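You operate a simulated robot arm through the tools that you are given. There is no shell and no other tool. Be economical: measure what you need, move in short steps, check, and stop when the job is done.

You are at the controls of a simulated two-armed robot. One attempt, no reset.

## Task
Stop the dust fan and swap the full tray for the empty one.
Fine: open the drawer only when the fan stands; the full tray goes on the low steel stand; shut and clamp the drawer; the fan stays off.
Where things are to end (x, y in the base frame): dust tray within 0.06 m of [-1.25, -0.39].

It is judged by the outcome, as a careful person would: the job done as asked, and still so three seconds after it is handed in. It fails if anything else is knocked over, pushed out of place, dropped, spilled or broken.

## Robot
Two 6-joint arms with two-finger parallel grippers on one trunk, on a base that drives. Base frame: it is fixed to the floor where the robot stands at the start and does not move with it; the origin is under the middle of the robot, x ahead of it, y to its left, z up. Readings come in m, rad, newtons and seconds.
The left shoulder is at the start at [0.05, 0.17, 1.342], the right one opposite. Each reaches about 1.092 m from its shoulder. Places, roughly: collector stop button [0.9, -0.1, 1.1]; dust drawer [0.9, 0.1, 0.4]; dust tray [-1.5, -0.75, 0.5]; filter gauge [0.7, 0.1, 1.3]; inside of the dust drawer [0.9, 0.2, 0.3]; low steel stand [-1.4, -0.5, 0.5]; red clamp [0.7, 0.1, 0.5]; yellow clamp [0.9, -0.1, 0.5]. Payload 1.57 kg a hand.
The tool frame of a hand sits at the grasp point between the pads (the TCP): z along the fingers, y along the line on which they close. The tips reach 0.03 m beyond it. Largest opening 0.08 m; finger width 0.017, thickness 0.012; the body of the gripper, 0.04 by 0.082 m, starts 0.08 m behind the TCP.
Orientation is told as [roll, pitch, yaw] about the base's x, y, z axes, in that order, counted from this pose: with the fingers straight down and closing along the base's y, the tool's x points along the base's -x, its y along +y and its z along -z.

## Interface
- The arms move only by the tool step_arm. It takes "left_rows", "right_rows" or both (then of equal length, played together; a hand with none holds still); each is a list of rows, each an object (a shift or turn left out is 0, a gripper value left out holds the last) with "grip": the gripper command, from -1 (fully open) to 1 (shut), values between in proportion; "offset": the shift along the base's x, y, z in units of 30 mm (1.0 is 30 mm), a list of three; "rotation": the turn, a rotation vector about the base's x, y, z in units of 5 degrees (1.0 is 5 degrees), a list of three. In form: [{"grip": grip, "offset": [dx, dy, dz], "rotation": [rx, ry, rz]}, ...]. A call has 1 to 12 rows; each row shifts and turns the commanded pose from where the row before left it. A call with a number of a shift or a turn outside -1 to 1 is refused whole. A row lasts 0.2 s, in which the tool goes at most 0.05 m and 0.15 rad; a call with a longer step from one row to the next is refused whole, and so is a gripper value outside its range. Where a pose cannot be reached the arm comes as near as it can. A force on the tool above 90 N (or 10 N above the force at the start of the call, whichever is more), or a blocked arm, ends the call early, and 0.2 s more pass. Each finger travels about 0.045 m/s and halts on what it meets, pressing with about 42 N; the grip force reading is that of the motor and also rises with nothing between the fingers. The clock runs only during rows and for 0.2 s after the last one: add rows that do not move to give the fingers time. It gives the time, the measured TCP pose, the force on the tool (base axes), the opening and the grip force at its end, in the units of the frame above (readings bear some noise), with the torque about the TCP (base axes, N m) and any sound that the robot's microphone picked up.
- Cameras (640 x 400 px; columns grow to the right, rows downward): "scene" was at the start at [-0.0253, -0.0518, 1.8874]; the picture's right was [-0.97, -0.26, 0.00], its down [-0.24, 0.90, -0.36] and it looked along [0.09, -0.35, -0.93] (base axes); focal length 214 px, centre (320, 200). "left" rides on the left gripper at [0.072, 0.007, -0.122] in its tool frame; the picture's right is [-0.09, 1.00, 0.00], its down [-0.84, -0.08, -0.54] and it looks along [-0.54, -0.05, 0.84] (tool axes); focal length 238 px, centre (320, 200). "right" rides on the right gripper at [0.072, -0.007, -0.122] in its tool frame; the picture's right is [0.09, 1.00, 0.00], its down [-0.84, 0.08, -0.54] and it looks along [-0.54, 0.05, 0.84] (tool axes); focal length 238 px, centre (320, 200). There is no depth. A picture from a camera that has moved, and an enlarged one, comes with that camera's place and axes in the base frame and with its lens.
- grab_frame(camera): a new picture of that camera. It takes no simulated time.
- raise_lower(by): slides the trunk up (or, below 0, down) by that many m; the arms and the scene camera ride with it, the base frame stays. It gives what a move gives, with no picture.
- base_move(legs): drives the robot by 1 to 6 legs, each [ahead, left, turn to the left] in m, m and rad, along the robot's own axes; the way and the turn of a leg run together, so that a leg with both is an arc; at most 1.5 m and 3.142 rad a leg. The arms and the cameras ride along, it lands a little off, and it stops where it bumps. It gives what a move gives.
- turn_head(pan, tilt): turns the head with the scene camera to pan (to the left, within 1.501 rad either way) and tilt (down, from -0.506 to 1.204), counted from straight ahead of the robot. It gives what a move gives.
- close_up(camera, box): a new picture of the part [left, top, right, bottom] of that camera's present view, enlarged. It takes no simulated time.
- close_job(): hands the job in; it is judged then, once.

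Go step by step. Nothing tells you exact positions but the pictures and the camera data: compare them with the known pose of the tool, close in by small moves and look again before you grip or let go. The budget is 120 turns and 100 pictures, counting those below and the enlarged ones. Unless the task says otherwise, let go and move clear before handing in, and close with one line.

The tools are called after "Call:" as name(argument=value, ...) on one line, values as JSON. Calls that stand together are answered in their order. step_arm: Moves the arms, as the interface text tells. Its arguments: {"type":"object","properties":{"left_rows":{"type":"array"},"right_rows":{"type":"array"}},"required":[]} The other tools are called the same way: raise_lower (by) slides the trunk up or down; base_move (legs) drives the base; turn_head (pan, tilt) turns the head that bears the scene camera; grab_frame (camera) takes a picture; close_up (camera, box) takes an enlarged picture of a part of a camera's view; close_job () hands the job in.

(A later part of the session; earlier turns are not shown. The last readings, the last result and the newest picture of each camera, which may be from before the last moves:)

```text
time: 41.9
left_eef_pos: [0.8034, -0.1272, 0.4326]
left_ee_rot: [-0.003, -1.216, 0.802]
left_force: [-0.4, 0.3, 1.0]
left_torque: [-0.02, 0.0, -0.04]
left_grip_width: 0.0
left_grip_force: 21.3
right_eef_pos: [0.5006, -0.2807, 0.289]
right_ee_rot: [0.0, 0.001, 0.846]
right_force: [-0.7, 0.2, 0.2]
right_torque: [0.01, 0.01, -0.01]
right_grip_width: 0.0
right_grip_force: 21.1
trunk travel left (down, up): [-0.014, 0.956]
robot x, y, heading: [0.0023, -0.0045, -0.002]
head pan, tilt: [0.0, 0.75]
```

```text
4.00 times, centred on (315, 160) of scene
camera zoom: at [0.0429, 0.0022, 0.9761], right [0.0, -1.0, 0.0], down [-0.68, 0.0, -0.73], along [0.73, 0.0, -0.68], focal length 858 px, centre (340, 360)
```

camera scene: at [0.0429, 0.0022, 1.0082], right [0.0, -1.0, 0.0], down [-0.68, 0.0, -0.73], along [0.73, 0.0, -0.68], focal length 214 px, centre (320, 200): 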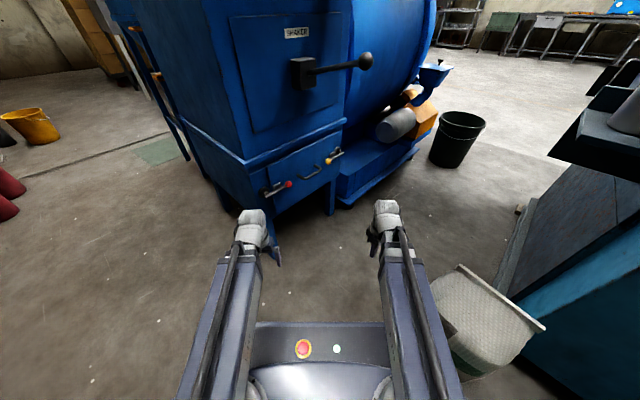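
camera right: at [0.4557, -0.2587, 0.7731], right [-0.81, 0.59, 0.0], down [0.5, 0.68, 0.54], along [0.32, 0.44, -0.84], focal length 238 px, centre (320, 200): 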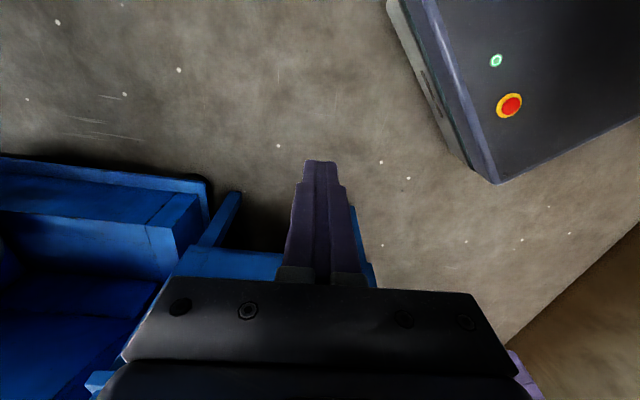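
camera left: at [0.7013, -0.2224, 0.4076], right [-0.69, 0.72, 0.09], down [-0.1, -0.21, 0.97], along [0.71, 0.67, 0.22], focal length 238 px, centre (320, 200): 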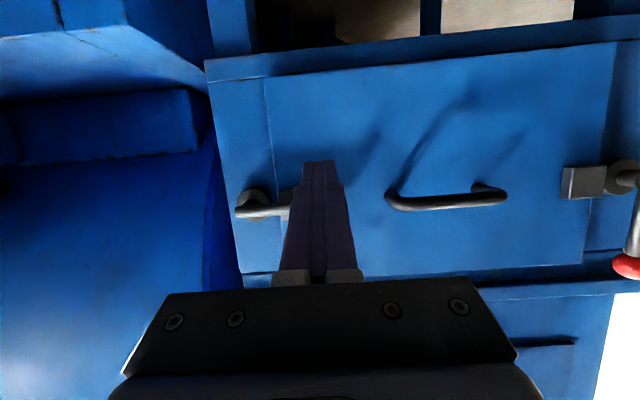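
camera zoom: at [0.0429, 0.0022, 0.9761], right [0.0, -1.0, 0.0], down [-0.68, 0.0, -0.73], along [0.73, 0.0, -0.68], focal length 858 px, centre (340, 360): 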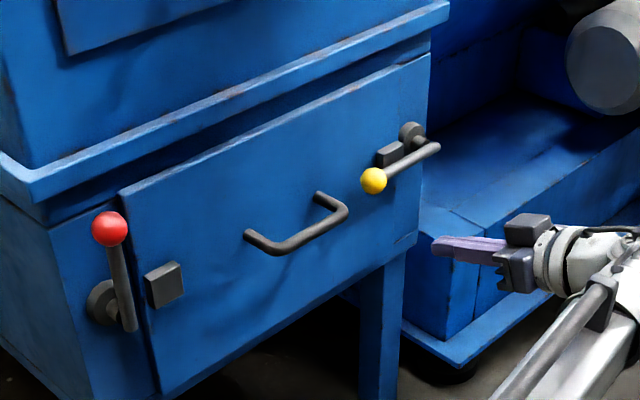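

The red clamp stays open. The fingertip now lines up just below and short of the yellow ball, so I'll advance and lift.

Call:
step_arm(left_rows=[{"offset": [0.51, 0.53, 0]}, {"offset": [0.51, 0.53, 0]}, {"offset": [0.51, 0.53, 0]}, {"offset": [0.51, 0.53, 0]}, {}])

Call:
raise_lower(by=0.045)

Call:
close_up(camera="scene", box=[260, 110, 380, 190])

```text
time: 43.1
left_eef_pos: [0.8649, -0.0623, 0.4338]
left_ee_rot: [0.0, -1.218, 0.803]
left_force: [0.0, -0.2, 0.6]
left_torque: [0.0, -0.01, 0.02]
left_grip_width: 0.0
left_grip_force: 21.2
right_eef_pos: [0.4996, -0.2814, 0.2889]
right_ee_rot: [-0.001, 0.0, 0.848]
right_force: [1.0, -0.1, -0.4]
right_torque: [0.0, 0.0, 0.01]
right_grip_width: 0.0
right_grip_force: 21.0
trunk travel left (down, up): [-0.014, 0.956]
robot x, y, heading: [0.001, -0.003, -0.002]
head pan, tilt: [0.0, 0.75]
```

```text
time: 44.0
left_eef_pos: [0.8662, -0.0628, 0.4783]
left_ee_rot: [-0.003, -1.218, 0.803]
left_force: [0.7, 0.2, -0.2]
left_torque: [0.0, -0.01, 0.0]
left_grip_width: 0.0
left_grip_force: 21.0
right_eef_pos: [0.4992, -0.2818, 0.3338]
right_ee_rot: [-0.001, -0.001, 0.849]
right_force: [-0.2, 0.3, 0.5]
right_torque: [0.02, 0.03, -0.01]
right_grip_width: 0.0001
right_grip_force: 21.4
trunk travel left (down, up): [-0.059, 0.911]
robot x, y, heading: [-0.0042, -0.004, -0.003]
head pan, tilt: [0.0, 0.75]
```

```text
5.00 times, centred on (320, 150) of scene
camera zoom: at [0.0429, 0.0021, 1.0211], right [0.0, -1.0, 0.0], down [-0.68, 0.0, -0.73], along [0.73, 0.0, -0.68], focal length 1072 px, centre (320, 450)
```

zoom: 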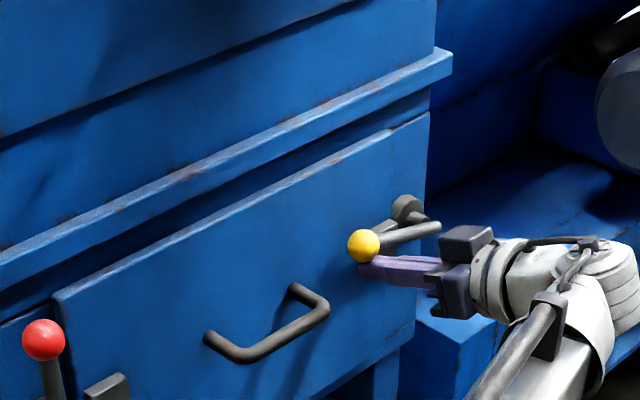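

The yellow lever is rising on the fingertip. I'll continue up, then push outward to the right.

Call:
raise_lower(by=0.045)

Call:
step_arm(left_rows=[{"offset": [0.36, -0.35, 0]}, {"offset": [0.36, -0.35, 0]}, {"offset": [0.36, -0.35, 0]}, {"offset": [0.36, -0.35, 0]}, {"offset": [0.36, -0.35, 0]}, {"offset": [0.2, -0.2, 0]}, {}])

Call:
close_up(camera="scene", box=[260, 110, 380, 190])

Call:
grab_frame(camera="left")

```text
time: 44.9
left_eef_pos: [0.8644, -0.0611, 0.5227]
left_ee_rot: [-0.001, -1.218, 0.802]
left_force: [-0.3, 0.3, 0.4]
left_torque: [-0.03, -0.02, 0.03]
left_grip_width: 0.0
left_grip_force: 21.1
right_eef_pos: [0.4995, -0.2806, 0.3778]
right_ee_rot: [-0.001, 0.0, 0.849]
right_force: [-0.4, -0.4, -0.5]
right_torque: [-0.01, 0.01, 0.04]
right_grip_width: 0.0002
right_grip_force: 21.7
trunk travel left (down, up): [-0.104, 0.866]
robot x, y, heading: [-0.0035, -0.0007, -0.001]
head pan, tilt: [0.0, 0.75]
```

```text
time: 46.5
left_eef_pos: [0.9169, -0.1131, 0.524]
left_ee_rot: [0.019, -1.213, 0.811]
left_force: [-60.9, 31.0, -6.0]
left_torque: [0.2, 0.67, 1.55]
left_grip_width: 0.0
left_grip_force: 20.9
right_eef_pos: [0.4979, -0.2806, 0.3803]
right_ee_rot: [-0.002, 0.0, 0.85]
right_force: [0.3, 1.0, -0.3]
right_torque: [-0.01, -0.03, 0.01]
right_grip_width: 0.0
right_grip_force: 21.1
trunk travel left (down, up): [-0.104, 0.866]
robot x, y, heading: [-0.0001, 0.0004, 0.003]
head pan, tilt: [0.0, 0.75]
```

```text
5.00 times, centred on (320, 150) of scene
camera zoom: at [0.0404, 0.0036, 1.0661], right [0.0, -1.0, 0.0], down [-0.68, 0.0, -0.73], along [0.73, 0.0, -0.68], focal length 1072 px, centre (320, 450)
```

zoom: 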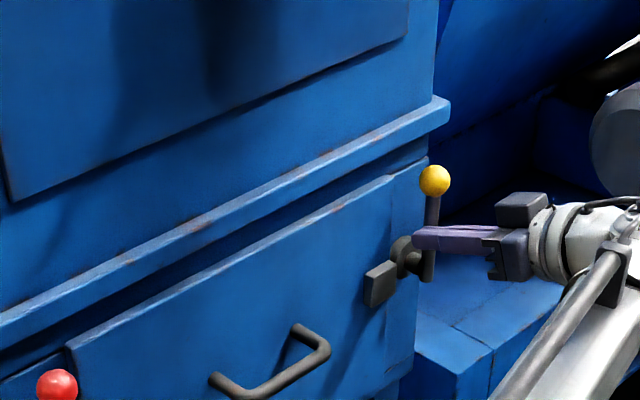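

```text
64 pictures are left
camera left: at [0.8181, -0.2119, 0.499], right [-0.71, 0.7, 0.09], down [-0.08, -0.22, 0.97], along [0.7, 0.69, 0.21], focal length 238 px, centre (320, 200)
```

left: 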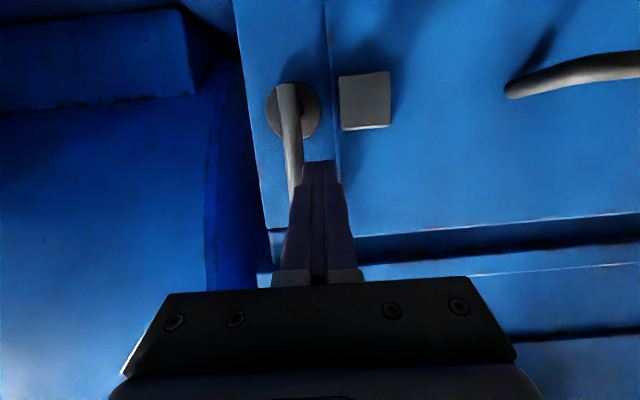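

Both clamps are open; the yellow lever met its stop. I'll back off, withdraw and carry the left hand clear to the left.

Call:
step_arm(left_rows=[{"offset": [-0.35, 0.35, 0]}, {"offset": [-0.69, -0.72, 0]}, {"offset": [-0.69, -0.72, 0]}, {"offset": [-0.55, -0.57, 0]}, {"offset": [-0.685, 0.703, 0]}, {"offset": [-0.685, 0.703, 0]}, {"offset": [-0.685, 0.703, 0]}, {"offset": [-0.685, 0.703, 0]}, {"offset": [-0.685, 0.703, 0]}, {"offset": [-0.685, 0.703, 0]}, {"offset": [-0.685, 0.703, 0]}, {"offset": [-0.685, 0.703, 0]}])

Call:
step_arm(left_rows=[{"offset": [-1, 0.2, 0]}, {"offset": [-1, 0.2, 0]}, {"offset": [-1, 0.2, 0]}, {"offset": [-1, 0.5, 0]}, {"offset": [0, 1, 0]}, {"offset": [0, 1, 0]}])

Call:
turn_head(pan=0.0, tilt=0.4)

Call:
grab_frame(camera="scene")

```text
time: 49.1
left_eef_pos: [0.6901, -0.002, 0.5228]
left_ee_rot: [0.001, -1.218, 0.802]
left_force: [-0.3, -0.5, 1.2]
left_torque: [-0.02, 0.01, -0.01]
left_grip_width: 0.0
left_grip_force: 21.1
right_eef_pos: [0.4984, -0.282, 0.3782]
right_ee_rot: [0.0, -0.001, 0.849]
right_force: [-0.1, 0.3, -0.6]
right_torque: [-0.02, -0.02, -0.01]
right_grip_width: 0.0
right_grip_force: 21.5
trunk travel left (down, up): [-0.104, 0.866]
robot x, y, heading: [0.0032, -0.0009, -0.002]
head pan, tilt: [0.0, 0.75]
```

```text
time: 50.5
left_eef_pos: [0.5726, 0.0907, 0.5217]
left_ee_rot: [-0.002, -1.218, 0.803]
left_force: [-0.9, 0.6, -0.2]
left_torque: [0.02, -0.01, 0.03]
left_grip_width: 0.0
left_grip_force: 21.1
right_eef_pos: [0.4989, -0.2815, 0.3778]
right_ee_rot: [-0.001, 0.0, 0.847]
right_force: [-0.7, 0.4, 0.0]
right_torque: [0.02, -0.01, -0.03]
right_grip_width: 0.0
right_grip_force: 20.9
trunk travel left (down, up): [-0.104, 0.866]
robot x, y, heading: [0.0031, -0.0035, -0.001]
head pan, tilt: [0.0, 0.75]
```

```text
time: 51.3
left_eef_pos: [0.5714, 0.0894, 0.5242]
left_ee_rot: [0.0, -1.217, 0.804]
left_force: [-0.7, -0.2, 0.1]
left_torque: [-0.01, 0.01, -0.01]
left_grip_width: 0.0
left_grip_force: 21.3
right_eef_pos: [0.4988, -0.2815, 0.379]
right_ee_rot: [-0.001, 0.0, 0.849]
right_force: [-0.4, -0.4, 0.9]
right_torque: [-0.03, -0.01, 0.03]
right_grip_width: 0.0
right_grip_force: 21.4
trunk travel left (down, up): [-0.104, 0.866]
robot x, y, heading: [0.0007, -0.0013, 0.002]
head pan, tilt: [0.0, 0.4]
```

```text
63 pictures are left
camera scene: at [0.0526, 0.0022, 1.0971], right [0.0, -1.0, 0.0], down [-0.39, 0.0, -0.92], along [0.92, 0.0, -0.39], focal length 214 px, centre (320, 200)
```

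scene: 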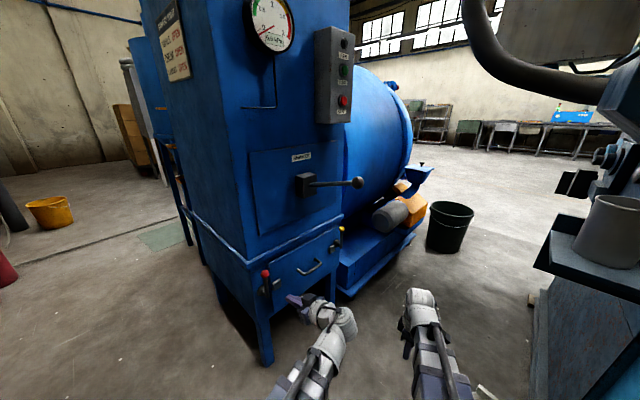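

Call:
close_up(camera="scene", box=[240, 0, 360, 110])

```text
3.64 times, centred on (300, 55) of scene
camera zoom: at [0.0526, 0.0022, 1.0971], right [0.0, -1.0, 0.0], down [-0.39, 0.0, -0.92], along [0.92, 0.0, -0.39], focal length 780 px, centre (393, 727)
```

zoom: 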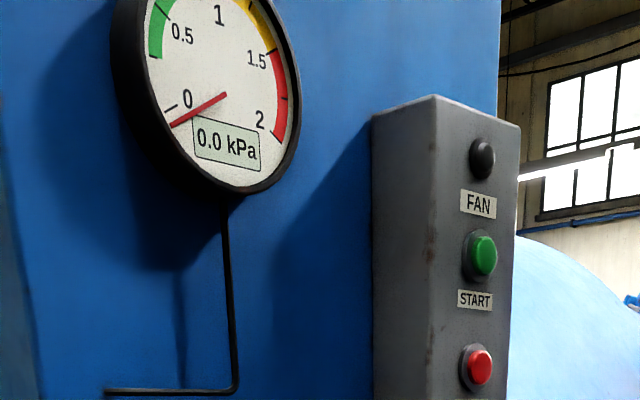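

The gauge reads 0.0 kPa and the lamp is dark, so the fan stands. Next I'll point the right hand at the drawer handle and return the left hand to fingers-down at the left.

Call:
step_arm(left_rows=[{"offset": [-0.345, 0.33, -0.42], "rotation": [-0.92, 0.889, 0]}, {"offset": [-0.345, 0.33, -0.42], "rotation": [-0.92, 0.889, 0]}, {"offset": [-0.345, 0.33, -0.42], "rotation": [-0.92, 0.889, 0]}, {"offset": [-0.345, 0.33, -0.42], "rotation": [-0.92, 0.889, 0]}, {"offset": [-0.345, 0.33, -0.42], "rotation": [-0.92, 0.889, 0]}, {"offset": [-0.345, 0.33, -0.42], "rotation": [-0.92, 0.889, 0]}, {"offset": [-0.345, 0.33, -0.42], "rotation": [-0.92, 0.889, 0]}, {"offset": [-0.345, 0.33, -0.42], "rotation": [-0.92, 0.889, 0]}, {"offset": [-0.345, 0.33, -0.42], "rotation": [-0.92, 0.889, 0]}, {"offset": [-0.345, 0.33, -0.42], "rotation": [-0.92, 0.889, 0]}, {"offset": [-0.345, 0.33, -0.42], "rotation": [-0.86, 0.831, 0]}])

Call:
step_arm(right_rows=[{"rotation": [0, 0, -0.7]}, {"offset": [0.694, 0.753, 0.49], "rotation": [0.964, -0.964, 0]}, {"offset": [0.694, 0.753, 0.49], "rotation": [0.964, -0.964, 0]}, {"offset": [0.694, 0.753, 0.49], "rotation": [0.964, -0.964, 0]}, {"offset": [0.694, 0.753, 0.49], "rotation": [0.964, -0.964, 0]}, {"offset": [0.694, 0.753, 0.49], "rotation": [0.964, -0.964, 0]}, {"offset": [0.694, 0.753, 0.49], "rotation": [0.964, -0.964, 0]}, {"offset": [0.694, 0.753, 0.49], "rotation": [0.964, -0.964, 0]}, {"offset": [0.694, 0.753, 0.49], "rotation": [0.964, -0.964, 0]}, {"offset": [0.694, 0.753, 0.49], "rotation": [0.964, -0.964, 0]}, {"offset": [0.694, 0.753, 0.49], "rotation": [0.964, -0.964, 0]}, {"offset": [0.694, 0.753, 0.49], "rotation": [0.964, -0.964, 0]}])

```text
time: 53.7
left_eef_pos: [0.4715, 0.1961, 0.38]
left_ee_rot: [-0.001, 0.004, 0.802]
left_force: [0.5, 0.2, -0.5]
left_torque: [-0.02, 0.0, 0.05]
left_grip_width: 0.0
left_grip_force: 21.3
left hand out of reach, approached as far as the arm can: row 1, 2, 3, 4, 5, 6, 8, 9, 10, 11
right_eef_pos: [0.4995, -0.2807, 0.3784]
right_ee_rot: [0.002, 0.0, 0.849]
right_force: [-0.9, -0.9, 0.3]
right_torque: [0.0, -0.03, -0.03]
right_grip_width: 0.0
right_grip_force: 21.1
trunk travel left (down, up): [-0.104, 0.866]
robot x, y, heading: [-0.0003, -0.0017, 0.006]
head pan, tilt: [0.0, 0.4]
```

```text
time: 56.3
left_eef_pos: [0.4721, 0.1958, 0.3788]
left_ee_rot: [0.0, 0.004, 0.802]
left_force: [-0.1, -0.7, -1.1]
left_torque: [-0.02, 0.02, 0.01]
left_grip_width: 0.0
left_grip_force: 21.2
right_eef_pos: [0.7284, -0.0338, 0.5426]
right_ee_rot: [-0.009, -1.31, 0.795]
right_force: [0.6, -0.3, 0.0]
right_torque: [0.0, 0.01, 0.0]
right_grip_width: 0.0
right_grip_force: 21.2
right hand out of reach, approached as far as the arm can: row 2, 3, 4, 5, 8, 9, 10, 11, 12
trunk travel left (down, up): [-0.104, 0.866]
robot x, y, heading: [-0.0039, 0.0009, 0.0]
head pan, tilt: [0.0, 0.4]
```

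Now roll the right hand so the fingers close vertically, and open them.

Call:
step_arm(right_rows=[{"grip": -1, "rotation": [-0.997, -0.997, 0.378]}, {"rotation": [-0.997, -0.997, 0.378]}, {"rotation": [-0.997, -0.997, 0.378]}, {"rotation": [-0.997, -0.997, 0.378]}, {"rotation": [-0.997, -0.997, 0.378]}, {"rotation": [-0.997, -0.997, 0.378]}, {"rotation": [-0.997, -0.997, 0.378]}, {"rotation": [-0.997, -0.997, 0.378]}, {"rotation": [-0.997, -0.997, 0.378]}, {"rotation": [-0.997, -0.997, 0.378]}, {"rotation": [-0.997, -0.997, 0.378]}, {"rotation": [-0.997, -0.997, 0.378]}])

Call:
raise_lower(by=-0.082)

Call:
grab_frame(camera="right")

Call:
close_up(camera="scene", box=[240, 220, 400, 320])

```text
time: 58.9
left_eef_pos: [0.4717, 0.1964, 0.3784]
left_ee_rot: [0.001, 0.004, 0.802]
left_force: [-1.0, -0.2, 0.2]
left_torque: [-0.02, 0.01, -0.02]
left_grip_width: 0.0001
left_grip_force: 21.0
right_eef_pos: [0.728, -0.0328, 0.5407]
right_ee_rot: [-1.308, -0.035, 2.347]
right_force: [-0.1, 0.5, 0.4]
right_torque: [0.02, -0.01, 0.01]
right_grip_width: 0.08
right_grip_force: 0.2
trunk travel left (down, up): [-0.104, 0.866]
robot x, y, heading: [-0.0025, 0.0042, 0.002]
head pan, tilt: [0.0, 0.4]
```

```text
time: 60.1
left_eef_pos: [0.4726, 0.1953, 0.2957]
left_ee_rot: [-0.001, 0.003, 0.802]
left_force: [0.1, -0.2, -0.2]
left_torque: [-0.01, -0.02, -0.04]
left_grip_width: 0.0
left_grip_force: 21.2
right_eef_pos: [0.7291, -0.0339, 0.4602]
right_ee_rot: [-1.308, -0.038, 2.346]
right_force: [-1.2, -0.7, 0.1]
right_torque: [0.01, -0.01, 0.04]
right_grip_width: 0.0802
right_grip_force: 0.0
trunk travel left (down, up): [-0.022, 0.948]
robot x, y, heading: [0.0012, 0.0019, 0.004]
head pan, tilt: [0.0, 0.4]
```

```text
61 pictures are left
camera right: at [0.6958, -0.1668, 0.4954], right [-0.14, -0.22, -0.96], down [-0.97, 0.22, 0.1], along [0.19, 0.95, -0.25], focal length 238 px, centre (320, 200)
```

right: 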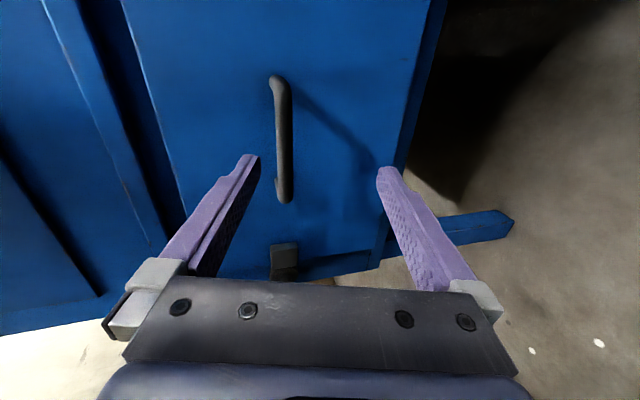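

```text
4.00 times, centred on (320, 270) of scene
camera zoom: at [0.0527, 0.0022, 1.0153], right [0.0, -1.0, 0.0], down [-0.39, 0.0, -0.92], along [0.92, 0.0, -0.39], focal length 858 px, centre (320, -80)
```

zoom: 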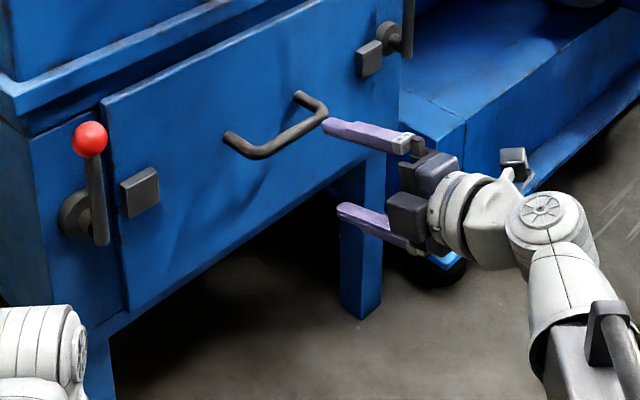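

The handle bar sits between the open fingers, about 0.095 m ahead and 8 mm higher. I'll raise slightly, advance and close on it.

Call:
raise_lower(by=0.008)

Call:
step_arm(right_rows=[{"offset": [0.683, 0.683, 0]}, {"offset": [0.683, 0.683, 0]}, {"offset": [0.683, 0.683, 0]}, {}])

Call:
grab_frame(camera="right")

Call:
close_up(camera="scene", box=[240, 220, 400, 320])

```text
time: 60.7
left_eef_pos: [0.4725, 0.1952, 0.3054]
left_ee_rot: [0.0, 0.003, 0.804]
left_force: [0.0, -0.5, -0.1]
left_torque: [-0.04, 0.02, 0.03]
left_grip_width: 0.0
left_grip_force: 20.9
right_eef_pos: [0.7279, -0.0331, 0.467]
right_ee_rot: [-1.311, -0.038, 2.346]
right_force: [-0.3, 0.2, 0.6]
right_torque: [0.0, -0.01, -0.02]
right_grip_width: 0.0798
right_grip_force: 0.0
trunk travel left (down, up): [-0.03, 0.94]
robot x, y, heading: [-0.0015, 0.0035, -0.005]
head pan, tilt: [0.0, 0.4]
```

```text
time: 61.7
left_eef_pos: [0.4709, 0.1948, 0.3065]
left_ee_rot: [-0.002, 0.001, 0.802]
left_force: [-0.6, -0.9, 0.4]
left_torque: [0.01, 0.03, 0.01]
left_grip_width: 0.0
left_grip_force: 21.2
right_eef_pos: [0.7864, 0.0253, 0.4707]
right_ee_rot: [-1.314, -0.036, 2.343]
right_force: [-42.5, -32.1, 9.2]
right_torque: [1.57, -2.02, 0.46]
right_grip_width: 0.0753
right_grip_force: 0.1
trunk travel left (down, up): [-0.03, 0.94]
robot x, y, heading: [-0.0006, 0.0001, 0.004]
head pan, tilt: [0.0, 0.4]
```

```text
59 pictures are left
camera right: at [0.7533, -0.1085, 0.5052], right [-0.14, -0.22, -0.97], down [-0.97, 0.22, 0.09], along [0.19, 0.95, -0.24], focal length 238 px, centre (320, 200)
```

right: 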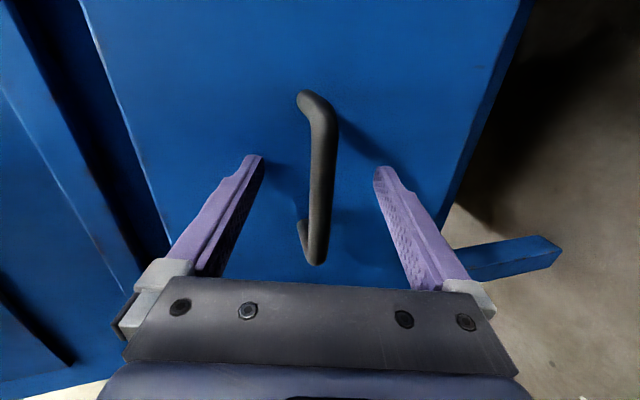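

```text
4.00 times, centred on (320, 270) of scene
camera zoom: at [0.0499, 0.0005, 1.0235], right [0.0, -1.0, 0.0], down [-0.39, 0.0, -0.92], along [0.92, 0.0, -0.39], focal length 858 px, centre (320, -80)
```

zoom: 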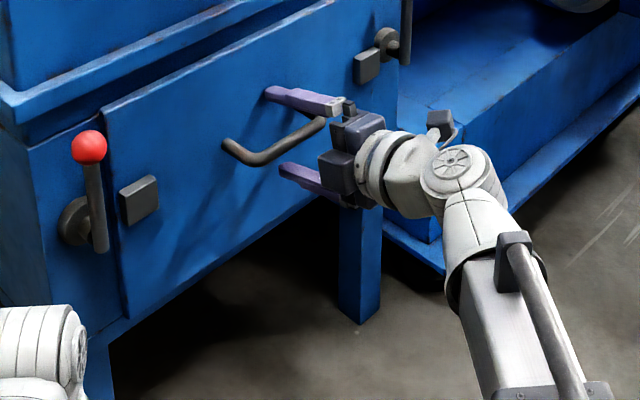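

The fingertips just met the drawer front, and the bar lies between them. I'll back off 15 mm and close.

Call:
step_arm(right_rows=[{"offset": [-0.38, -0.38, 0]}, {"grip": 1}, {}, {}, {}, {}, {}])

Call:
grab_frame(camera="right")

```text
time: 63.3
left_eef_pos: [0.4707, 0.1951, 0.3067]
left_ee_rot: [-0.002, 0.001, 0.803]
left_force: [0.0, 0.3, -0.5]
left_torque: [-0.01, 0.02, 0.0]
left_grip_width: 0.0
left_grip_force: 21.3
right_eef_pos: [0.7768, 0.0167, 0.4706]
right_ee_rot: [-1.316, -0.038, 2.344]
right_force: [5.1, -1.0, 42.5]
right_torque: [-0.17, -0.6, 0.1]
right_grip_width: 0.0143
right_grip_force: 30.5
trunk travel left (down, up): [-0.03, 0.94]
robot x, y, heading: [0.0002, 0.003, 0.005]
head pan, tilt: [0.0, 0.4]
```

```text
57 pictures are left
camera right: at [0.745, -0.1167, 0.5063], right [-0.14, -0.22, -0.97], down [-0.97, 0.22, 0.09], along [0.19, 0.95, -0.24], focal length 238 px, centre (320, 200)
```

right: 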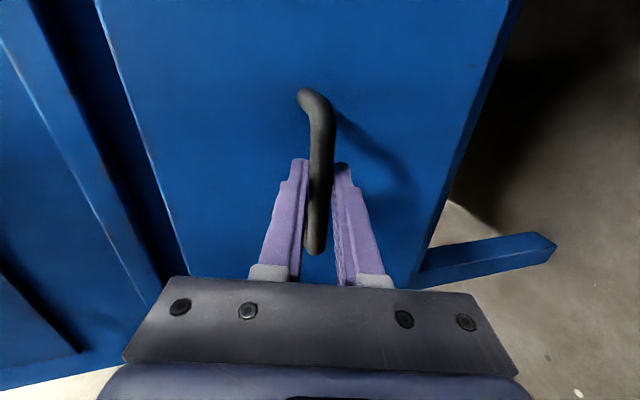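

The bar is gripped, with some upward load. I'll ease the trunk up a few mm and pull the drawer slowly.

Call:
raise_lower(by=0.005)

Call:
step_arm(right_rows=[{"offset": [-0.35, -0.35, 0]}, {"offset": [-0.35, -0.35, 0]}, {"offset": [-0.35, -0.35, 0]}, {"offset": [-0.35, -0.35, 0]}, {"offset": [-0.35, -0.35, 0]}])

Call:
close_up(camera="scene", box=[220, 220, 400, 340])

```text
time: 63.8
left_eef_pos: [0.4726, 0.1966, 0.3094]
left_ee_rot: [0.001, 0.004, 0.802]
left_force: [0.0, -0.7, -0.6]
left_torque: [0.0, -0.02, -0.01]
left_grip_width: 0.0
left_grip_force: 20.8
right_eef_pos: [0.777, 0.0173, 0.4721]
right_ee_rot: [-1.307, -0.033, 2.348]
right_force: [1.8, -3.4, -1.4]
right_torque: [-0.48, -0.49, -0.08]
right_grip_width: 0.0143
right_grip_force: 30.3
trunk travel left (down, up): [-0.035, 0.935]
robot x, y, heading: [-0.0001, -0.0017, 0.002]
head pan, tilt: [0.0, 0.4]
```

```text
time: 65.0
left_eef_pos: [0.4712, 0.1949, 0.3089]
left_ee_rot: [0.001, 0.004, 0.804]
left_force: [-0.5, 0.1, 0.0]
left_torque: [0.02, -0.03, 0.0]
left_grip_width: 0.0
left_grip_force: 20.7
right_eef_pos: [0.7258, -0.0367, 0.4727]
right_ee_rot: [-1.307, -0.036, 2.345]
right_force: [3.1, -4.4, -15.9]
right_torque: [-0.54, -0.38, -0.29]
right_grip_width: 0.0142
right_grip_force: 30.7
trunk travel left (down, up): [-0.035, 0.935]
robot x, y, heading: [-0.0029, 0.0007, -0.002]
head pan, tilt: [0.0, 0.4]
```

```text
3.33 times, centred on (310, 280) of scene
camera zoom: at [0.0537, 0.0021, 1.028], right [0.0, -1.0, 0.0], down [-0.39, 0.0, -0.92], along [0.92, 0.0, -0.39], focal length 715 px, centre (353, -67)
```

zoom: 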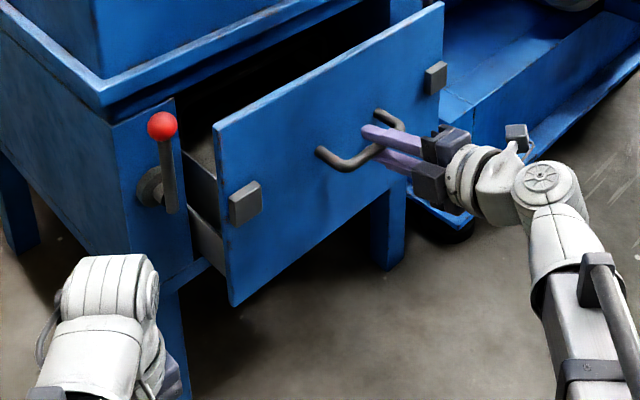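

The drawer slides out freely. I'll pull further.

Call:
step_arm(right_rows=[{"offset": [-0.6, -0.6, 0]}, {"offset": [-0.6, -0.6, 0]}, {"offset": [-0.6, -0.6, 0]}, {"offset": [-0.6, -0.6, 0]}, {"offset": [-0.6, -0.6, 0]}, {"offset": [-0.6, -0.6, 0]}, {"offset": [-0.6, -0.6, 0]}, {"offset": [-0.6, -0.6, 0]}])

Call:
turn_head(pan=0.0, tilt=0.75)

Call:
grab_frame(camera="scene")

```text
time: 66.8
left_eef_pos: [0.4721, 0.1945, 0.3088]
left_ee_rot: [0.002, 0.003, 0.803]
left_force: [-0.1, -0.1, 0.2]
left_torque: [0.0, 0.01, -0.02]
left_grip_width: 0.0
left_grip_force: 21.5
right_eef_pos: [0.5821, -0.1807, 0.4726]
right_ee_rot: [-1.307, -0.035, 2.337]
right_force: [14.8, -17.7, -14.7]
right_torque: [-0.55, -0.43, -0.42]
right_grip_width: 0.0143
right_grip_force: 30.8
trunk travel left (down, up): [-0.035, 0.935]
robot x, y, heading: [-0.0007, -0.0003, -0.0]
head pan, tilt: [0.0, 0.4]
```

```text
time: 67.6
left_eef_pos: [0.471, 0.1959, 0.3095]
left_ee_rot: [0.0, 0.003, 0.804]
left_force: [-0.3, -0.3, -0.3]
left_torque: [0.03, 0.02, -0.02]
left_grip_width: 0.0
left_grip_force: 21.4
right_eef_pos: [0.5836, -0.1796, 0.4718]
right_ee_rot: [-1.31, -0.036, 2.341]
right_force: [15.3, -19.4, -12.9]
right_torque: [-0.53, -0.42, -0.13]
right_grip_width: 0.0143
right_grip_force: 30.8
trunk travel left (down, up): [-0.035, 0.935]
robot x, y, heading: [0.0003, 0.002, -0.004]
head pan, tilt: [0.0, 0.75]
```

```text
55 pictures are left
camera scene: at [0.044, 0.0014, 0.9971], right [0.0, -1.0, 0.0], down [-0.68, 0.0, -0.73], along [0.73, 0.0, -0.68], focal length 214 px, centre (320, 200)
```

scene: 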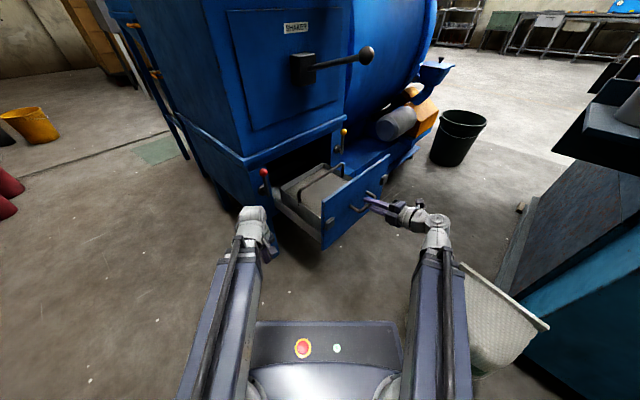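

The drawer is out about 0.28 m, and the tray with its bail handle is in view.

Call:
close_up(camera="scene", box=[240, 120, 400, 240])

```text
3.33 times, centred on (320, 180) of scene
camera zoom: at [0.044, 0.0014, 0.9971], right [0.0, -1.0, 0.0], down [-0.68, 0.0, -0.73], along [0.73, 0.0, -0.68], focal length 715 px, centre (320, 267)
```

zoom: 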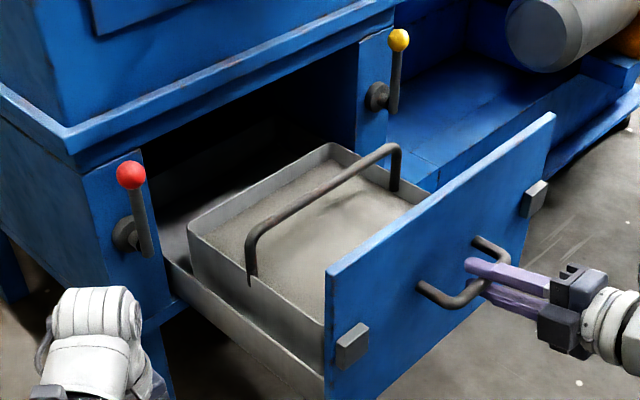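

The tray holds dust and has a fixed bar handle running parallel to the drawer front. I'll check its position with the left hand's camera.

Call:
grab_frame(camera="left")

```text
53 pictures are left
camera left: at [0.4179, 0.148, 0.4318], right [-0.65, 0.76, 0.0], down [0.64, 0.55, 0.54], along [0.41, 0.35, -0.84], focal length 238 px, centre (320, 200)
```

left: 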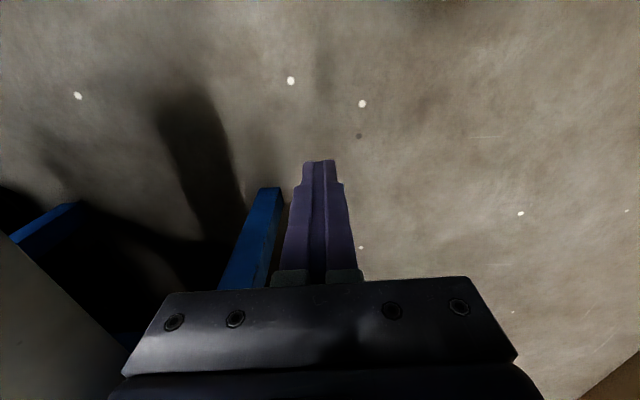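

I need the tray fully clear of the frame and the arm is at its shortest. I'll drive the base a little back and to the right along the drawer's line while holding the handle.

Call:
base_move(legs=[[-0.05, -0.053, 0]])

Call:
close_up(camera="scene", box=[240, 120, 400, 240])

```text
time: 68.7
left_eef_pos: [0.4211, 0.1421, 0.3103]
left_ee_rot: [-0.001, 0.003, 0.801]
left_force: [0.0, 0.5, 0.4]
left_torque: [-0.02, 0.01, -0.01]
left_grip_width: 0.0
left_grip_force: 21.6
right_eef_pos: [0.5312, -0.231, 0.4717]
right_ee_rot: [-1.306, -0.037, 2.348]
right_force: [6.4, -2.4, -16.8]
right_torque: [-0.56, -0.49, -0.69]
right_grip_width: 0.0144
right_grip_force: 30.6
trunk travel left (down, up): [-0.035, 0.935]
robot x, y, heading: [-0.0502, -0.0531, -0.0]
head pan, tilt: [0.0, 0.75]
```

```text
3.33 times, centred on (320, 180) of scene
camera zoom: at [-0.0062, -0.0513, 0.997], right [0.0, -1.0, 0.0], down [-0.68, 0.0, -0.73], along [0.73, 0.0, -0.68], focal length 715 px, centre (320, 267)
```

zoom: 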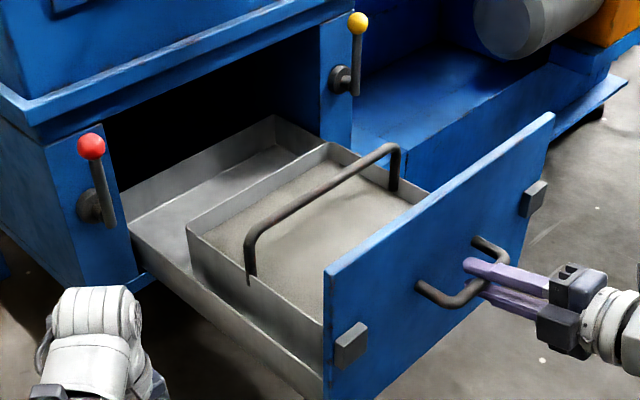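

The drawer opens further with little force. I'll pull a bit more so the tray handle comes out from beneath the shaker lever.

Call:
base_move(legs=[[-0.045, -0.047, 0]])

Call:
grab_frame(camera="scene")

```text
time: 69.6
left_eef_pos: [0.3988, 0.1195, 0.31]
left_ee_rot: [0.0, 0.005, 0.804]
left_force: [-0.6, 0.2, 0.1]
left_torque: [0.01, 0.0, 0.03]
left_grip_width: 0.0001
left_grip_force: 21.5
right_eef_pos: [0.5107, -0.2507, 0.4741]
right_ee_rot: [-1.317, -0.037, 2.356]
right_force: [-0.5, -0.3, 2.8]
right_torque: [-0.34, -0.44, 0.2]
right_grip_width: 0.0144
right_grip_force: 30.3
trunk travel left (down, up): [-0.035, 0.935]
robot x, y, heading: [-0.0725, -0.0761, -0.004]
head pan, tilt: [0.0, 0.75]
stopped in leg 1: the force on the tool passed its limit at 105 N (the readings are from after the stop); the commanded pose is now the measured one
```

```text
51 pictures are left
camera scene: at [-0.0303, -0.0752, 0.9972], right [0.0, -1.0, 0.0], down [-0.68, 0.0, -0.73], along [0.73, 0.0, -0.68], focal length 214 px, centre (320, 200)
```

scene: 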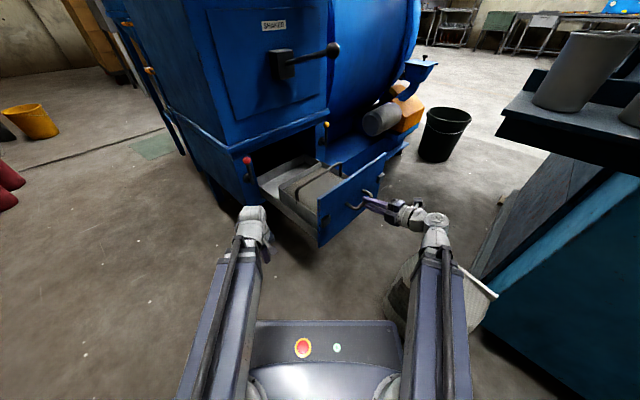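

The drawer has reached its end stop and sits fully open. I'll release the handle and drive back along the same line to free the hand.

Call:
step_arm(right_rows=[{"grip": -1}, {}, {}, {}, {}])

Call:
base_move(legs=[[-0.06, -0.06, 0]])

Call:
grab_frame(camera="right")

Call:
close_up(camera="scene", box=[230, 110, 410, 245])

```text
time: 70.8
left_eef_pos: [0.3982, 0.1192, 0.3092]
left_ee_rot: [0.0, 0.003, 0.804]
left_force: [0.2, 0.8, 1.0]
left_torque: [-0.03, -0.03, -0.01]
left_grip_width: 0.0
left_grip_force: 21.3
right_eef_pos: [0.5112, -0.2497, 0.4735]
right_ee_rot: [-1.317, -0.036, 2.355]
right_force: [0.1, 0.8, -0.1]
right_torque: [0.01, -0.01, 0.02]
right_grip_width: 0.0799
right_grip_force: 0.1
trunk travel left (down, up): [-0.035, 0.935]
robot x, y, heading: [-0.0776, -0.0788, -0.0]
head pan, tilt: [0.0, 0.75]
```

```text
time: 71.8
left_eef_pos: [0.3369, 0.0593, 0.3109]
left_ee_rot: [0.0, 0.003, 0.804]
left_force: [0.3, 0.1, 0.3]
left_torque: [0.02, -0.02, 0.0]
left_grip_width: 0.0002
left_grip_force: 21.2
right_eef_pos: [0.4514, -0.31, 0.475]
right_ee_rot: [-1.317, -0.039, 2.357]
right_force: [0.1, 0.4, 0.5]
right_torque: [-0.01, -0.02, -0.03]
right_grip_width: 0.0803
right_grip_force: 0.1
trunk travel left (down, up): [-0.035, 0.935]
robot x, y, heading: [-0.1302, -0.1348, 0.007]
head pan, tilt: [0.0, 0.75]
```

```text
50 pictures are left
camera right: at [0.4207, -0.4448, 0.5091], right [-0.14, -0.22, -0.97], down [-0.97, 0.2, 0.09], along [0.18, 0.95, -0.24], focal length 238 px, centre (320, 200)
```

right: 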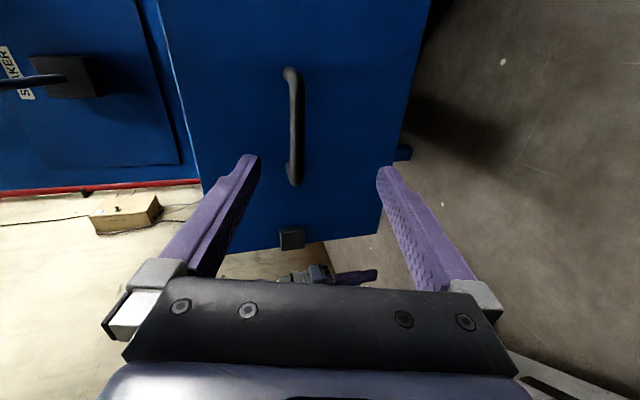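

```text
2.96 times, centred on (320, 178) of scene
camera zoom: at [-0.0902, -0.1353, 0.9971], right [0.0, -1.0, 0.0], down [-0.68, 0.0, -0.73], along [0.73, 0.0, -0.68], focal length 636 px, centre (320, 267)
```

zoom: 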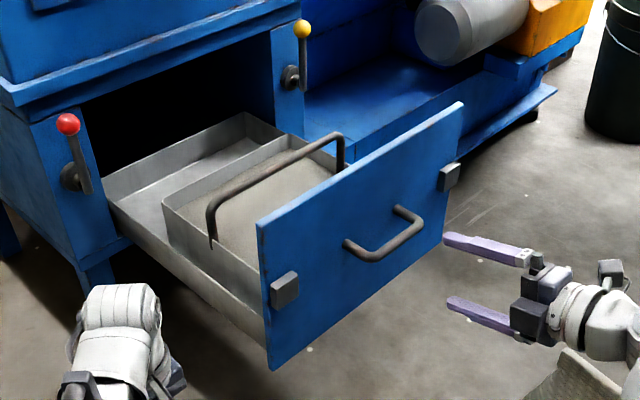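

The handle is free. A raised right arm could meet the shelf from here, so I'll shift the base left and back before raising the trunk.

Call:
base_move(legs=[[-0.05, 0.16, 0]])

Call:
grab_frame(camera="scene")

```text
time: 73.3
left_eef_pos: [0.2876, 0.2201, 0.3101]
left_ee_rot: [0.0, 0.004, 0.802]
left_force: [1.0, -0.7, 0.0]
left_torque: [0.02, 0.0, -0.01]
left_grip_width: 0.0002
left_grip_force: 21.6
right_eef_pos: [0.4003, -0.15, 0.4747]
right_ee_rot: [-1.319, -0.038, 2.353]
right_force: [-0.3, -0.3, 0.2]
right_torque: [0.0, -0.03, 0.03]
right_grip_width: 0.0797
right_grip_force: 0.0
trunk travel left (down, up): [-0.035, 0.935]
robot x, y, heading: [-0.182, 0.0227, 0.0]
head pan, tilt: [0.0, 0.75]
```

```text
48 pictures are left
camera scene: at [-0.1406, 0.0253, 0.9971], right [0.0, -1.0, 0.0], down [-0.68, 0.0, -0.73], along [0.73, 0.0, -0.68], focal length 214 px, centre (320, 200)
```

scene: 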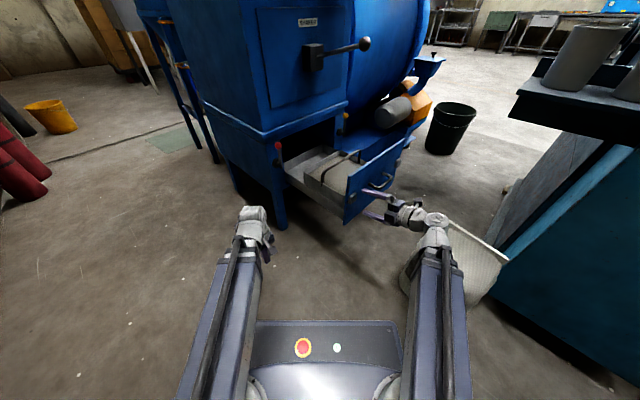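

The right hand's roll already suits gripping the tray bar with a downward tilt, so it will take the tray. I'll measure the bar from here.

Call:
close_up(camera="scene", box=[250, 110, 410, 230])

```text
3.33 times, centred on (330, 170) of scene
camera zoom: at [-0.1406, 0.0253, 0.9971], right [0.0, -1.0, 0.0], down [-0.68, 0.0, -0.73], along [0.73, 0.0, -0.68], focal length 715 px, centre (287, 300)
```

zoom: 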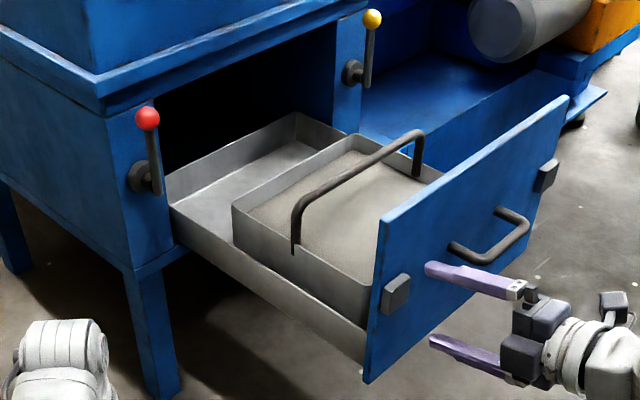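

The tray bar centre is near [0.697, -0.078, 0.47], running parallel to the drawer front. I'll raise the trunk, tilt the right hand to 45° down and bring it over the bar.

Call:
raise_lower(by=0.3)

Call:
step_arm(right_rows=[{"offset": [0.4, 0.4, -0.5], "rotation": [-0.53, 0.53, 0]}, {"offset": [0.6, 0.4, -0.5], "rotation": [-0.53, 0.53, 0]}, {"offset": [0.8, 0.2, -0.5], "rotation": [-0.53, 0.53, 0]}, {"offset": [0.8, 0.2, -0.5], "rotation": [-0.53, 0.53, 0]}, {"offset": [0.8, 0.2, -0.5], "rotation": [-0.53, 0.53, 0]}, {"offset": [0.8, 0.2, -0.5], "rotation": [-0.53, 0.53, 0]}, {"offset": [0.8, 0.1, -0.2], "rotation": [-0.53, 0.53, 0]}, {"offset": [0.8, 0.1, 0], "rotation": [-0.53, 0.53, 0]}, {"offset": [0.8, 0.1, 0]}, {"offset": [0.8, 0.03, 0]}, {"offset": [0.8, 0, 0]}, {}])

Call:
grab_frame(camera="right")

Call:
grab_frame(camera="scene")

```text
time: 76.3
left_eef_pos: [0.2878, 0.2188, 0.6101]
left_ee_rot: [0.001, 0.003, 0.803]
left_force: [0.6, -0.4, 0.4]
left_torque: [0.03, -0.02, -0.02]
left_grip_width: 0.0
left_grip_force: 21.7
right_eef_pos: [0.4018, -0.1502, 0.7754]
right_ee_rot: [-1.318, -0.037, 2.354]
right_force: [0.6, 0.6, 0.5]
right_torque: [0.0, 0.01, -0.01]
right_grip_width: 0.0802
right_grip_force: 0.0
trunk travel left (down, up): [-0.335, 0.635]
robot x, y, heading: [-0.1839, 0.0209, 0.003]
head pan, tilt: [0.0, 0.75]
```

```text
time: 78.9
left_eef_pos: [0.2875, 0.2191, 0.6099]
left_ee_rot: [0.0, 0.003, 0.801]
left_force: [-0.5, -0.9, 0.4]
left_torque: [0.01, 0.02, -0.01]
left_grip_width: 0.0
left_grip_force: 21.5
right_eef_pos: [0.6456, -0.0926, 0.6749]
right_ee_rot: [-0.792, -0.034, 2.339]
right_force: [-0.6, -1.5, 0.5]
right_torque: [0.0, 0.0, 0.02]
right_grip_width: 0.0804
right_grip_force: 0.0
right hand out of reach, approached as far as the arm can: row 3, 5, 6, 7, 8
trunk travel left (down, up): [-0.335, 0.635]
robot x, y, heading: [-0.1838, 0.0221, 0.009]
head pan, tilt: [0.0, 0.75]
```

```text
46 pictures are left
camera right: at [0.6389, -0.2034, 0.7636], right [-0.46, -0.53, -0.71], down [-0.89, 0.29, 0.35], along [0.02, 0.79, -0.61], focal length 238 px, centre (320, 200)
```

right: 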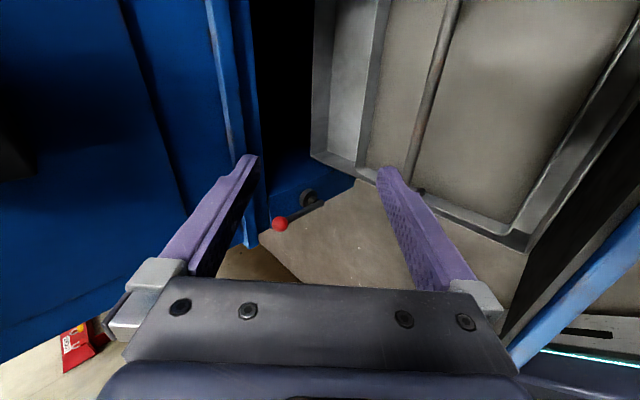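

```text
45 pictures are left
camera scene: at [-0.1405, 0.0253, 1.2971], right [0.0, -1.0, 0.0], down [-0.68, 0.0, -0.73], along [0.73, 0.0, -0.68], focal length 214 px, centre (320, 200)
```

scene: 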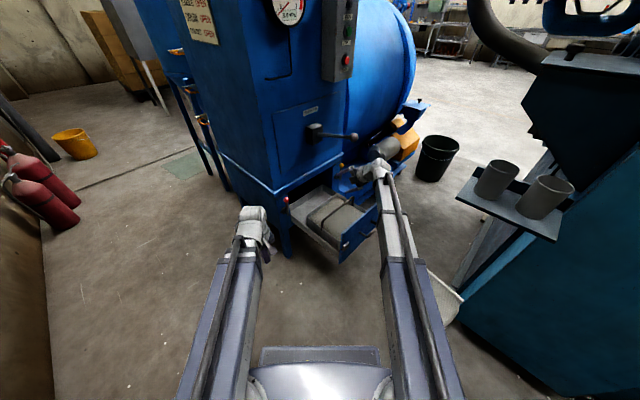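

The bar lies in line below the open fingers. I'll shift 3 cm along it to its middle, correct the yaw slightly and descend most of the way.

Call:
step_arm(right_rows=[{"offset": [0.47, -0.23, 0], "rotation": [0, 0, 0.3]}, {"offset": [0.46, -0.24, 0], "rotation": [0, 0, 0.3]}, {}])

Call:
raise_lower(by=-0.15)

Call:
grab_frame(camera="right")

Call:
close_up(camera="scene", box=[260, 100, 420, 220])

```text
time: 79.7
left_eef_pos: [0.2885, 0.2197, 0.6094]
left_ee_rot: [0.001, 0.005, 0.802]
left_force: [0.3, -0.4, -0.5]
left_torque: [-0.01, -0.03, 0.02]
left_grip_width: 0.0
left_grip_force: 21.5
right_eef_pos: [0.6752, -0.107, 0.6761]
right_ee_rot: [-0.795, -0.032, 2.389]
right_force: [0.0, -0.6, 0.6]
right_torque: [0.03, 0.06, -0.01]
right_grip_width: 0.0799
right_grip_force: 0.1
trunk travel left (down, up): [-0.335, 0.635]
robot x, y, heading: [-0.1833, 0.0218, 0.003]
head pan, tilt: [0.0, 0.75]
```

```text
time: 81.5
left_eef_pos: [0.2873, 0.2187, 0.4607]
left_ee_rot: [0.0, 0.003, 0.803]
left_force: [-0.8, -0.1, 0.4]
left_torque: [-0.02, -0.01, 0.01]
left_grip_width: 0.0
left_grip_force: 21.3
right_eef_pos: [0.6753, -0.1072, 0.5253]
right_ee_rot: [-0.794, -0.034, 2.389]
right_force: [0.6, 0.2, 0.0]
right_torque: [-0.03, 0.02, -0.01]
right_grip_width: 0.0798
right_grip_force: 0.0
trunk travel left (down, up): [-0.185, 0.785]
robot x, y, heading: [-0.1852, 0.0238, 0.001]
head pan, tilt: [0.0, 0.75]
```

```text
44 pictures are left
camera right: at [0.6729, -0.2179, 0.6137], right [-0.43, -0.56, -0.71], down [-0.9, 0.24, 0.35], along [-0.02, 0.79, -0.61], focal length 238 px, centre (320, 200)
```

right: 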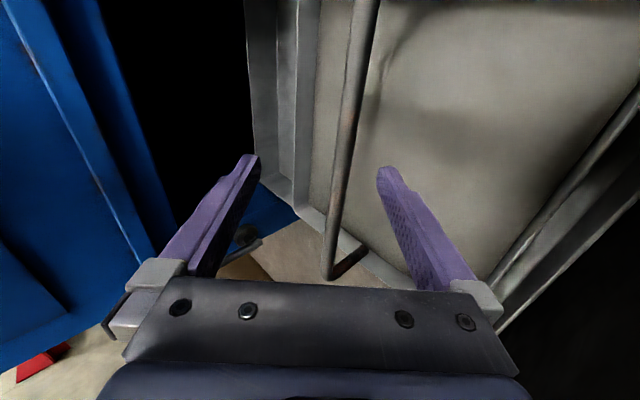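

```text
3.33 times, centred on (340, 160) of scene
camera zoom: at [-0.1406, 0.0253, 1.1472], right [0.0, -1.0, 0.0], down [-0.68, 0.0, -0.73], along [0.73, 0.0, -0.68], focal length 715 px, centre (253, 333)
```

zoom: 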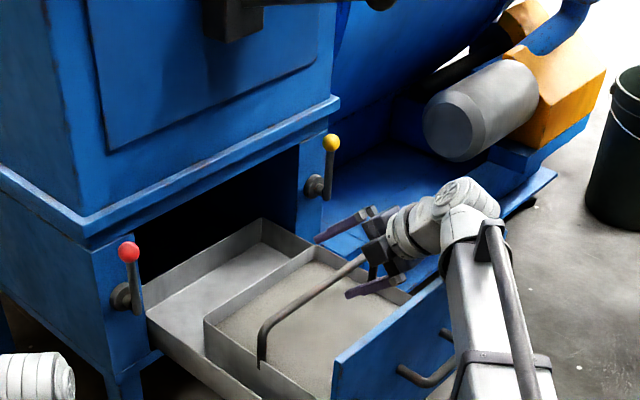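

The hand's place along the bar matters for a level lift, so I'll zoom to find the right end of the bar.

Call:
close_up(camera="scene", box=[310, 150, 390, 210])

```text
6.67 times, centred on (350, 180) of scene
camera zoom: at [-0.1406, 0.0253, 1.1472], right [0.0, -1.0, 0.0], down [-0.68, 0.0, -0.73], along [0.73, 0.0, -0.68], focal length 1430 px, centre (120, 333)
```

zoom: 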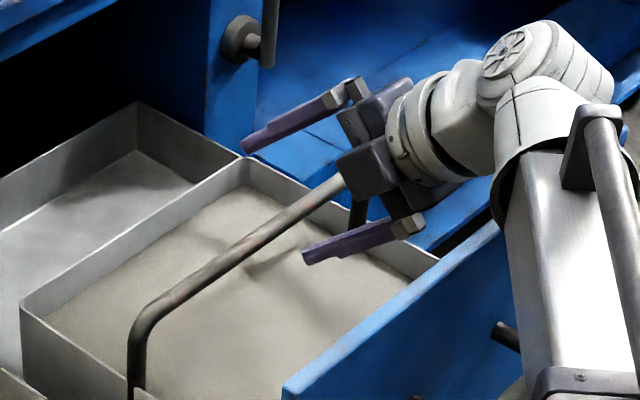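

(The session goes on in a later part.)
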